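You operate a simulated robot arm through the tools that you are given. There is no shell and no other tool. Be economical: measure what you need, move in short steps, check, and stop when the job is done.

Carry out the task below with a simulated robot arm. There is one attempt and no reset: what you move stays moved.

TASK
Put one of the white tickets from the long table on the purple card.

It is judged by the outcome, as a careful person would: the job done as asked, and still so three seconds after it is handed in. It fails if anything else is knocked over, pushed out of place, dropped, spilled or broken.

THE ROBOT
A 7-joint arm with a two-finger parallel gripper, fixed in place. Base frame: the origin is at the foot of the arm, x ahead of it, y to its left, z up; the work surface is at about z = 0. Lengths are in m, angles in rad, forces in N, time in s.
With the tool pointing down near the work surface it reaches from about 0.24 to 0.62 m from the base axis. Its first joint turns from -1.152 to 1.152 rad. Payload 2.6 kg.
Tool frame: the origin (TCP) lies between the finger pads and is the grasp point; the fingertips stand 0.03 m ahead of it; z points along the fingers, y is the line along which they close. The gripper opens to 0.094 m. The fingers are 0.028 m wide and 0.01 m thick; the gripper's body (0.05 by 0.096 m) begins 0.055 m behind the TCP.
Orientation is told as [roll, pitch, yaw] about the base's x, y, z axes, in that order, counted from this pose: with the fingers straight down and closing along the base's y, the tool's x points along the base's -x, its y along +y and its z along -z.

THE INTERFACE
- The arm moves only by the tool arm_command. Its arguments are lists of equal length, an entry for each row: "hand": the opening, from 0 (shut) to 1 (fully open); "xyz": the shift along the tool's x, y, z in units of 150 mm (1.0 is 150 mm), a list of three; "spin": the turn about the tool's z in units of 90 degrees (1.0 is 90 degrees). In form: {"hand": [hand, ...], "xyz": [[tx, ty, tz], ...], "spin": [spin, ...]}. A call has 1 to 12 rows; each row is the pose to reach, as a shift and turn from the pose commanded when the call began, along the tool's axes at that moment. A call with a number of a shift or a turn outside -1 to 1 is refused whole. A row lasts 0.2 s, in which the tool goes at most 0.05 m and 0.15 rad; a call with a longer step from one row to the next is refused whole, and so is a gripper value outside its range. A pose out of reach is approached as far as the arm can. The call stops where the force on the tool passes 40 N (or 10 N more than at its start, if that is more) or the arm is blocked; 0.2 s more then pass. The fingers move at their own pace (about 0.072 m/s each) and stop on an object; they squeeze with about 35 N. The grip force told is the motor's: it shows also when the fingers shut on nothing. Time passes only in rows, and 0.2 s behind the last, so rows that repeat a pose let the fingers close. It gives the time, the measured TCP pose, the force on the tool (base axes), the opening and the grip force at its end, in the units of the frame above (readings bear some noise), and new pictures: "views" is both (left out), scene, wrist or none.
- Cameras (640 x 400 px; columns grow to the right, rows downward): "scene" is fixed at [0.0164, 0.4191, 0.5678]; the picture's right is [-0.91, -0.42, 0.00], its down [-0.22, 0.49, -0.85] and it looks along [0.35, -0.77, -0.53] (base axes); focal length 357 px, centre (320, 200). "wrist" rides on the gripper at [-0.037, 0, -0.058] in the tool frame; the picture's right is [0.00, -1.00, 0.00], its down [0.97, 0.00, -0.24] and it looks along [0.24, 0.00, 0.97] (tool axes); focal length 218 px, centre (320, 200).
- point_at(camera, pixels): for up to 12 pixels [column, row] of the newest picture of that camera ("zoom" is the newest enlarged one), the place [x, y, z] in the base frame of the surface seen there, good to about 0.003 m. No time passes.
- inspect(camera, box): a new picture of the part [left, top, right, bottom] of that camera's present view, enlarged. No time passes.
- finish_job(): hands the job in; it is judged then, once.

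Work in short steps. Measure before you move; look again where a grasp or a placing could have gone wrong, and mend it. You have 60 turns and 120 pictures in all, the two below and enlarged ones among them. Open the gripper and draw the arm clear of the work before you hand the job in, unless the task says otherwise; then end with one line.

The tools are called after "Call:" as name(argument=value, ...) on one line, values as JSON. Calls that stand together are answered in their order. arm_command: Moves the arm, as the interface text tells. Its arguments: {"type":"object","properties":{"hand":{"type":"array"},"xyz":{"type":"array"},"spin":{"type":"array"},"views":{"type":"string","enum":["both","scene","wrist","none"]}},"required":["hand","xyz","spin"]} The other tools are called the same way: point_at (camera, pixels) gives the place of the surface under pixels of a picture; inspect (camera, box) takes an enlarged picture of a part of a camera's view; finish_job () hands the job in.

At the start:

```text
t: 0.0
ee_pos: [0.3456, -0.1069, 0.2588]
ee_rot: [0.0, 0.0, -0.001]
wrist_force: [-0.1, 0.1, -0.8]
finger_gap: 0.0941
finger_force: 0.1
```

scene: 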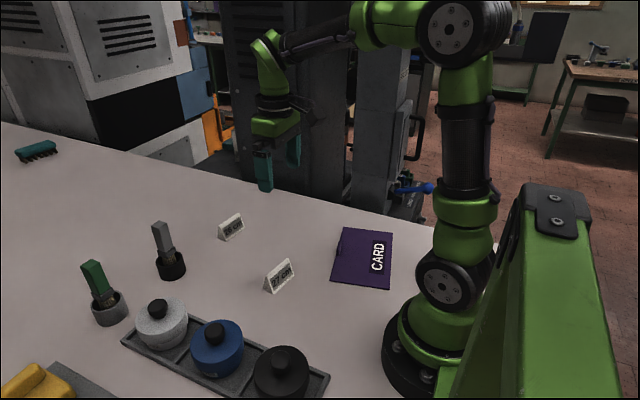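
wrist: 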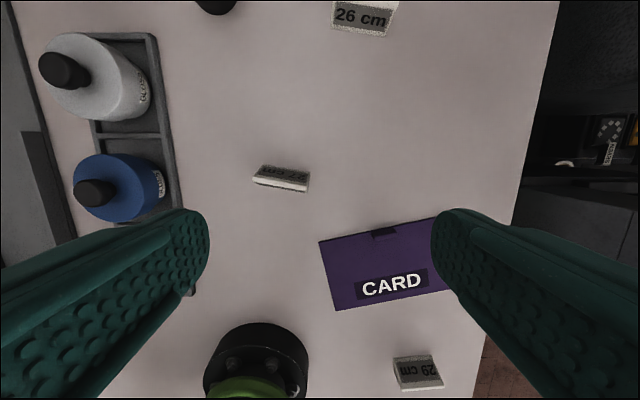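

I see small white tent tickets near scene (231,227) and (279,275), and the purple card near (363,258). I'll zoom in and measure them.

Call:
inspect(camera="scene", box=[200, 190, 420, 328])

Call:
inspect(camera="wrist", box=[200, 120, 480, 320])

Call:
point_at(camera="wrist", pixels=[[255, 178], [307, 190], [262, 165], [310, 172], [319, 241], [336, 309], [430, 219], [384, 235], [395, 284], [362, 20], [418, 370], [283, 172]])

Call:
point_at(camera="scene", pixels=[[342, 229], [393, 234], [389, 289], [332, 280], [265, 275], [290, 259], [294, 272], [270, 291], [219, 225], [239, 213], [243, 226], [223, 239]])

```text
2.90 times, centred on (310, 259) of scene
```

zoom: 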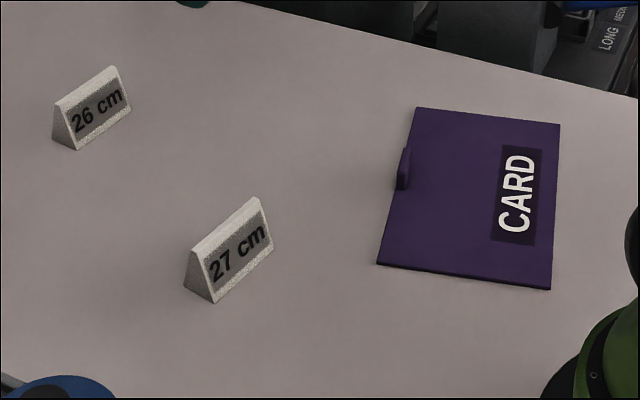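

```text
2.00 times, centred on (340, 220) of wrist
```

zoom: 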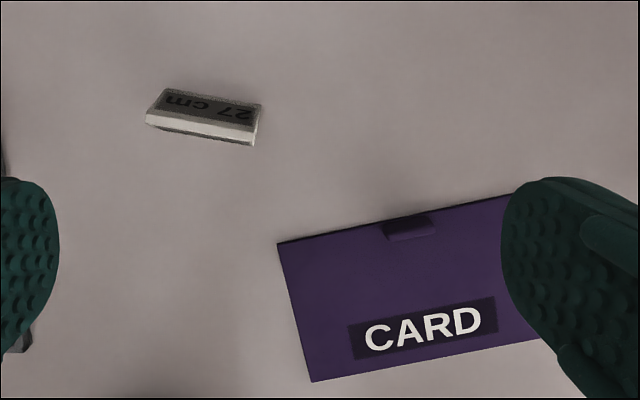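

```text
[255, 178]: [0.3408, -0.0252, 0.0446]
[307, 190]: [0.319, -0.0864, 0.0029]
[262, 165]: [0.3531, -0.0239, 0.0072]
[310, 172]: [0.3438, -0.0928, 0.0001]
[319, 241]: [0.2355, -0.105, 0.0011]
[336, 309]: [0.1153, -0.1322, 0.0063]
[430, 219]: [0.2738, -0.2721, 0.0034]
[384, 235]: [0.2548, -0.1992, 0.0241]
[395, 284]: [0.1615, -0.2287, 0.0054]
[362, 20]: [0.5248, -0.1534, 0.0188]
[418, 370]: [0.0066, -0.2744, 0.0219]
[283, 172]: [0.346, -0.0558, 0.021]
```

```text
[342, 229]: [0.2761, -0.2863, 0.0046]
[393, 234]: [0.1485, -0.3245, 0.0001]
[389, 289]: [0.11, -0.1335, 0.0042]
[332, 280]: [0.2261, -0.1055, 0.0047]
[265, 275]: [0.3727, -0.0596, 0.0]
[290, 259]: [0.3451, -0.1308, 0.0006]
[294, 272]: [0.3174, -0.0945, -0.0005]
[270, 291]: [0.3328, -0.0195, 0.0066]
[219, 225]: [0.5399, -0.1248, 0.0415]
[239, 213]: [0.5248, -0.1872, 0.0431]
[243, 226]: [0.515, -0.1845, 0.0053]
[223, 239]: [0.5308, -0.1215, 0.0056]
```

The 27 cm ticket is a tent about 45 mm high with vertical ends, so I'll grip it end to end. I'll measure its top strip and ends more finely.

Call:
point_at(camera="zoom", pixels=[[150, 122], [165, 125], [180, 127], [200, 131], [220, 135], [235, 138], [250, 141], [254, 136], [165, 92], [260, 106], [210, 98], [408, 228]])

```text
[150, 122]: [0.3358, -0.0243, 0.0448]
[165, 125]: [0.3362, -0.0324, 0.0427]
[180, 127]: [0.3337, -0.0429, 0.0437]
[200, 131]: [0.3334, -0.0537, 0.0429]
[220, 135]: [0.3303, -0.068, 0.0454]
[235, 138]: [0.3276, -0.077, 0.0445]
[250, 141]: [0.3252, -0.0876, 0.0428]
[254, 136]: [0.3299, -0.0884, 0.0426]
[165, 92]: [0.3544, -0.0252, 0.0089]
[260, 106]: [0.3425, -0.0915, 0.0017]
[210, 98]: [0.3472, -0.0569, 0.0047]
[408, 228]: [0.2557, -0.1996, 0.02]
```

The ticket is centred at about (0.332, -0.056) with its ridge at yaw ≈ -0.155, 68 mm long and 44 mm high. I'll move above it with the fingers aligned and look.

Call:
arm_command(hand=[1, 1, 1, 1, 1, 1, 1], xyz=[[0.03, 0.11, 0.1], [0.06, 0.22, 0.3], [0.091, 0.34, 0.5], [0.091, 0.34, 0.7], [0.091, 0.34, 0.85], [0.091, 0.34, 0.925], [0.091, 0.34, 0.925]], spin=[0.03, 0.06, 0.099, 0.099, 0.099, 0.099, 0.099])

```text
t: 1.6
ee_pos: [0.3312, -0.0541, 0.1194]
ee_rot: [0.001, -0.001, -0.156]
wrist_force: [-0.9, 0.1, 0.7]
finger_gap: 0.094
finger_force: 0.0
```

scene: 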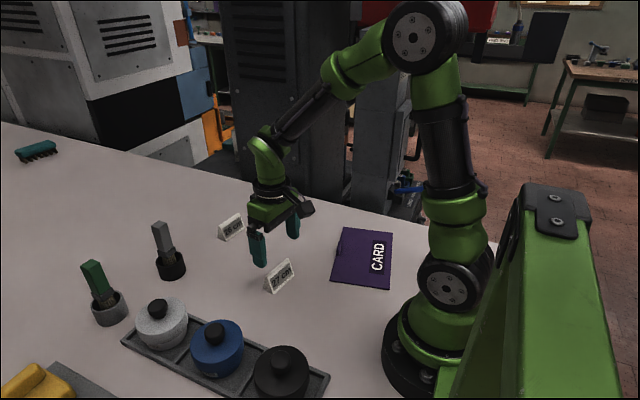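
wrist: 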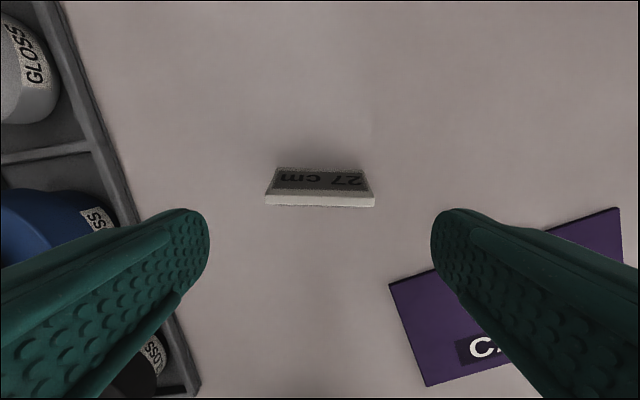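

The ticket is centred (columns 265–375) and square to the fingers. I'll check its position along tool x and the clearance to the tray edge.

Call:
point_at(camera="wrist", pixels=[[267, 200], [320, 196], [320, 206], [373, 200], [278, 168], [364, 170], [320, 169], [120, 185], [165, 285], [400, 290]])

```text
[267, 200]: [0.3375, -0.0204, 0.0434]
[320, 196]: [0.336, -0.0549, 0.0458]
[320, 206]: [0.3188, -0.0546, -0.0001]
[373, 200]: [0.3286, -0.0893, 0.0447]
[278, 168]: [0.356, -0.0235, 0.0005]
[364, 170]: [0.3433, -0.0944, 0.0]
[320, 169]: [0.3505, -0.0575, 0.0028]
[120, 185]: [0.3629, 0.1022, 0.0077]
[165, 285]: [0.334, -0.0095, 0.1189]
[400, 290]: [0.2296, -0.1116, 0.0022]
```

Ticket centre (0.333, -0.055), and the tray edge is well clear. I'll descend to z ≈ 0.037 and close.

Call:
arm_command(hand=[1, 1, 1, 1, 0, 0, 0, 0], xyz=[[-0.007, -0.003, 0.2], [-0.007, -0.003, 0.4], [-0.007, -0.003, 0.55], [-0.007, -0.003, 0.55], [-0.007, -0.003, 0.55], [-0.007, -0.003, 0.55], [-0.007, -0.003, 0.55], [-0.007, -0.003, 0.55]], spin=[0, 0, 0, 0, 0, 0, 0, 0])

```text
t: 3.4
ee_pos: [0.3317, -0.0554, 0.0372]
ee_rot: [0.001, -0.001, -0.155]
wrist_force: [0.3, 0.0, -0.5]
finger_gap: 0.0687
finger_force: 35.4
```

scene: 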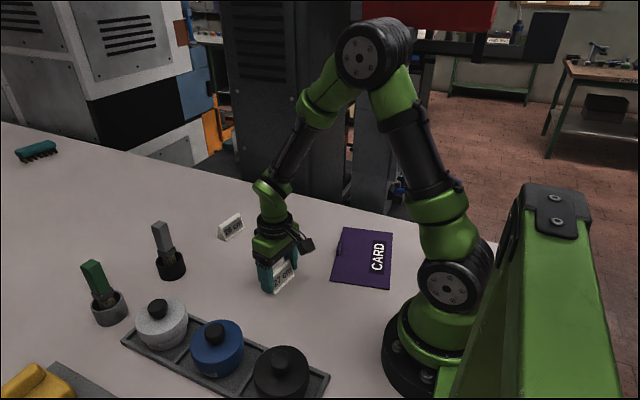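
wrist: 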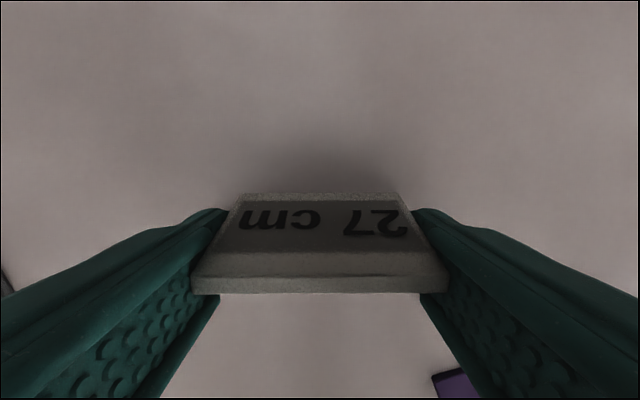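

Held at 68.7 mm, 35 N. I'll lift and travel halfway to the card while turning toward the card's long axis.

Call:
arm_command(hand=[0, 0, 0, 0, 0, 0, 0, 0], xyz=[[0, 0, -0.15], [0, 0, -0.35], [0, 0, -0.53], [0.1, -0.15, -0.53], [0.2, -0.35, -0.53], [0.3, -0.5, -0.53], [0.354, -0.576, -0.53], [0.354, -0.576, -0.53]], spin=[0, 0, 0, -0.06, -0.12, -0.18, -0.25, -0.25], views="scene")

```text
t: 5.2
ee_pos: [0.2655, -0.1324, 0.1166]
ee_rot: [-0.001, 0.0, 0.238]
wrist_force: [0.3, 0.6, 0.4]
finger_gap: 0.0685
finger_force: 35.2
```

scene: 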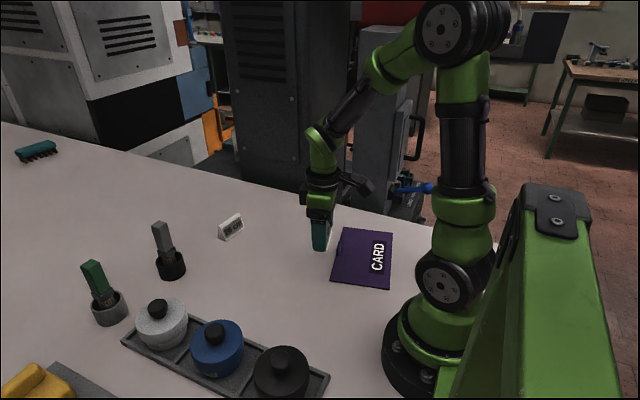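

Yaw matches the card. Now I'll move over the card at (0.200, -0.210), staying high.

Call:
arm_command(hand=[0, 0, 0, 0, 0], xyz=[[0.14, -0.1, 0], [0.28, -0.2, 0], [0.42, -0.3, 0], [0.547, -0.4, 0], [0.547, -0.4, 0]], spin=[0, 0, 0, 0, 0])

```text
t: 6.4
ee_pos: [0.1993, -0.2102, 0.1164]
ee_rot: [0.0, 0.001, 0.237]
wrist_force: [-0.2, 0.5, 0.3]
finger_gap: 0.0684
finger_force: 35.1
```

scene: 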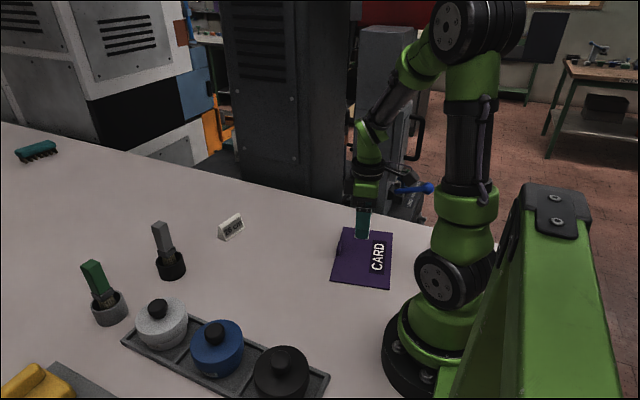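
wrist: 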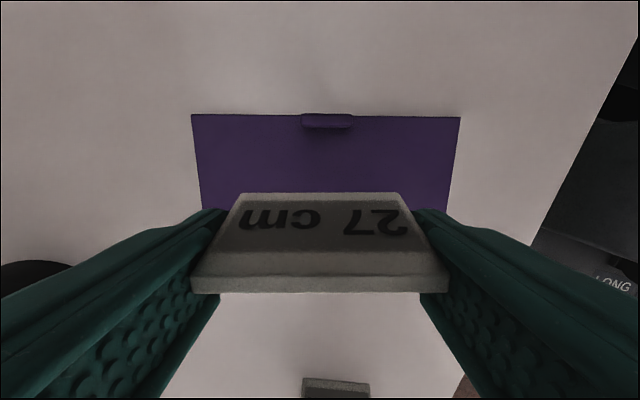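

I'll check card height and bounds from this view before lowering.

Call:
point_at(camera="wrist", pixels=[[197, 120], [454, 122], [260, 160], [380, 160], [327, 121], [205, 195], [445, 195], [320, 180]])

Call:
point_at(camera="scene", pixels=[[391, 237], [388, 287], [336, 278], [350, 270], [370, 280], [346, 235]])

```text
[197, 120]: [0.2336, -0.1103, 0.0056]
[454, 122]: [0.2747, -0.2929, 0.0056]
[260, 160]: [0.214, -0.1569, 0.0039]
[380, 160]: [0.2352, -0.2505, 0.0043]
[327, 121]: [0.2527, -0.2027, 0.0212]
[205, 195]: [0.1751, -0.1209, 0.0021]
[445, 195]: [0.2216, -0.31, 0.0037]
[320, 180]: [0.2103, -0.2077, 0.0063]
```

```text
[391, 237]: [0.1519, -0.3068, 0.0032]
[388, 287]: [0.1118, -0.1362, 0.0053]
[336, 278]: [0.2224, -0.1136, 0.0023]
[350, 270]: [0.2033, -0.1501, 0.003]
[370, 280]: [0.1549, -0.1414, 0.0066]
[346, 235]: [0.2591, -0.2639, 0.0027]
```

Card top is at z ≈ 0.004, so contact is expected near TCP z ≈ 0.0415. I'll lower slowly to just at contact.

Call:
arm_command(hand=[0, 0, 0, 0, 0, 0, 0], xyz=[[0, 0, 0.15], [0, 0, 0.3], [0, 0, 0.42], [0, 0, 0.465], [0, 0, 0.482], [0, 0, 0.493], [0, 0, 0.493]], spin=[0, 0, 0, 0, 0, 0, 0])

```text
t: 8.0
ee_pos: [0.1999, -0.2108, 0.0424]
ee_rot: [0.001, 0.001, 0.237]
wrist_force: [-0.1, 0.1, -0.5]
finger_gap: 0.0684
finger_force: 35.3
```

scene: 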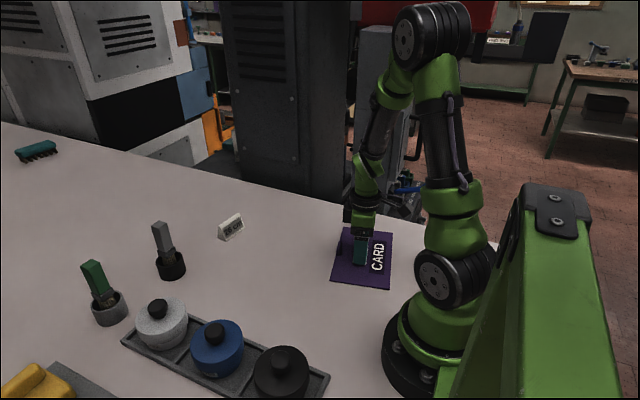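
wrist: 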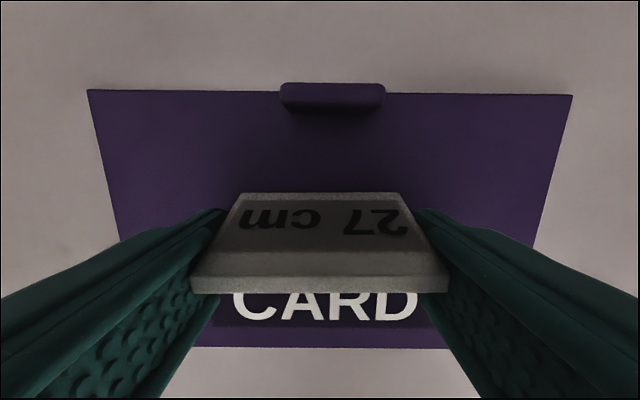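

No contact force yet. I'll lower 1.2 mm more in two small steps to touch gently.

Call:
arm_command(hand=[0, 0, 0], xyz=[[0, 0, 0.004], [0, 0, 0.008], [0, 0, 0.008]], spin=[0, 0, 0], views="none")

```text
t: 8.8
ee_pos: [0.1996, -0.2099, 0.0423]
ee_rot: [-0.001, 0.001, 0.238]
wrist_force: [-0.7, 0.4, 0.9]
finger_gap: 0.0687
finger_force: 34.4
```

Still ambiguous; I'll go another 1 mm and read the force.

Call:
arm_command(hand=[0, 0, 0], xyz=[[0, 0, 0.004], [0, 0, 0.007], [0, 0, 0.007]], spin=[0, 0, 0], views="none")

```text
t: 9.6
ee_pos: [0.1999, -0.2105, 0.0405]
ee_rot: [0.0, 0.0, 0.238]
wrist_force: [0.0, -1.2, 3.7]
finger_gap: 0.069
finger_force: 35.3
```

Upward force 3.7 N shows the ticket rests on the card. I'll open the fingers.

Call:
arm_command(hand=[0.85, 1, 1, 1], xyz=[[0, 0, 0], [0, 0, 0], [0, 0, 0], [0, 0, 0]], spin=[0, 0, 0, 0], views="wrist")

```text
t: 10.6
ee_pos: [0.2002, -0.2096, 0.0411]
ee_rot: [0.001, 0.0, 0.237]
wrist_force: [0.4, 0.0, -0.6]
finger_gap: 0.094
finger_force: 0.1
```

wrist: 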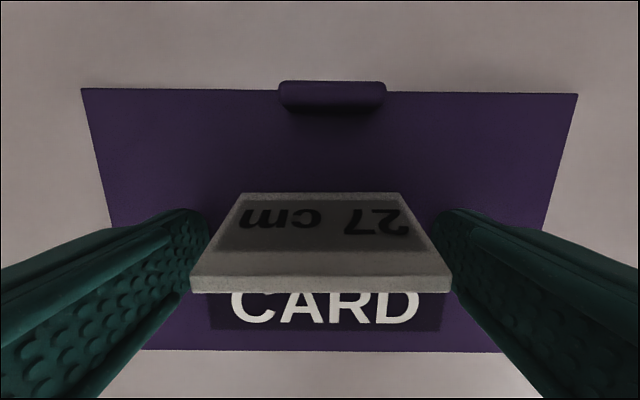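

The fingers are clear of the ticket. I'll rise straight up, then move ahead to free the view.

Call:
arm_command(hand=[1, 1, 1, 1, 1, 1, 1, 1, 1, 1], xyz=[[0, 0, -0.1], [0, 0, -0.3], [0, 0, -0.55], [0, 0, -0.8], [0, 0, -0.98], [-0.2, 0, -0.98], [-0.45, 0, -0.98], [-0.7, 0, -0.98], [-0.9, 0, -0.98], [-0.9, 0, -0.98]], spin=[0, 0, 0, 0, 0, 0, 0, 0, 0, 0])

Call:
inspect(camera="scene", box=[260, 190, 440, 302])

```text
t: 12.8
ee_pos: [0.3309, -0.1781, 0.1891]
ee_rot: [0.0, -0.002, 0.238]
wrist_force: [-0.4, -0.5, 1.1]
finger_gap: 0.0942
finger_force: 0.2
```

scene: 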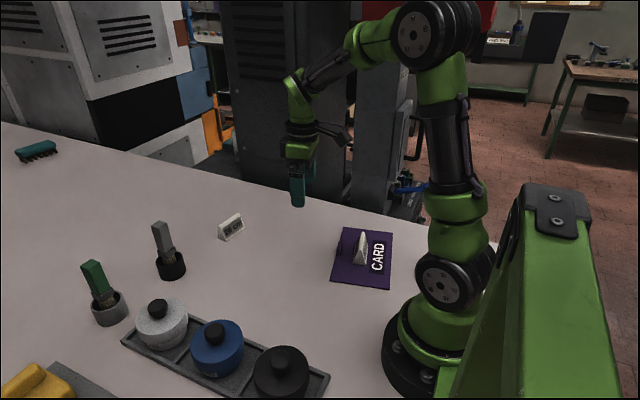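
wrist: 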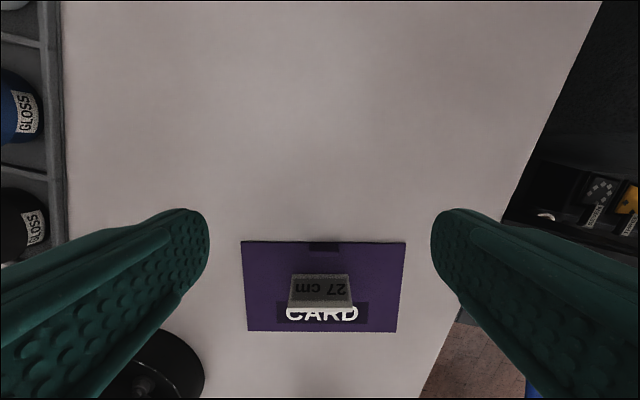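

```text
3.56 times, centred on (350, 246) of scene
```

zoom: 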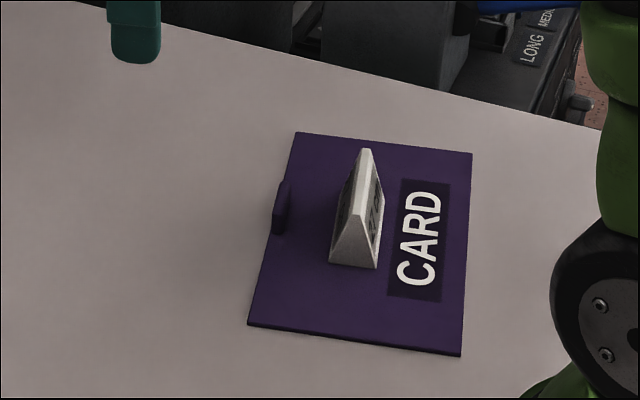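

The ticket stands upright and fully on the card, the card hasn't moved, and the arm is clear, so I'm handing the job in.

Call:
finish_job()

```text
The job is handed in.
```

The white 27 cm ticket is standing upright near the middle of the purple card; the card stayed in place and nothing else was disturbed.
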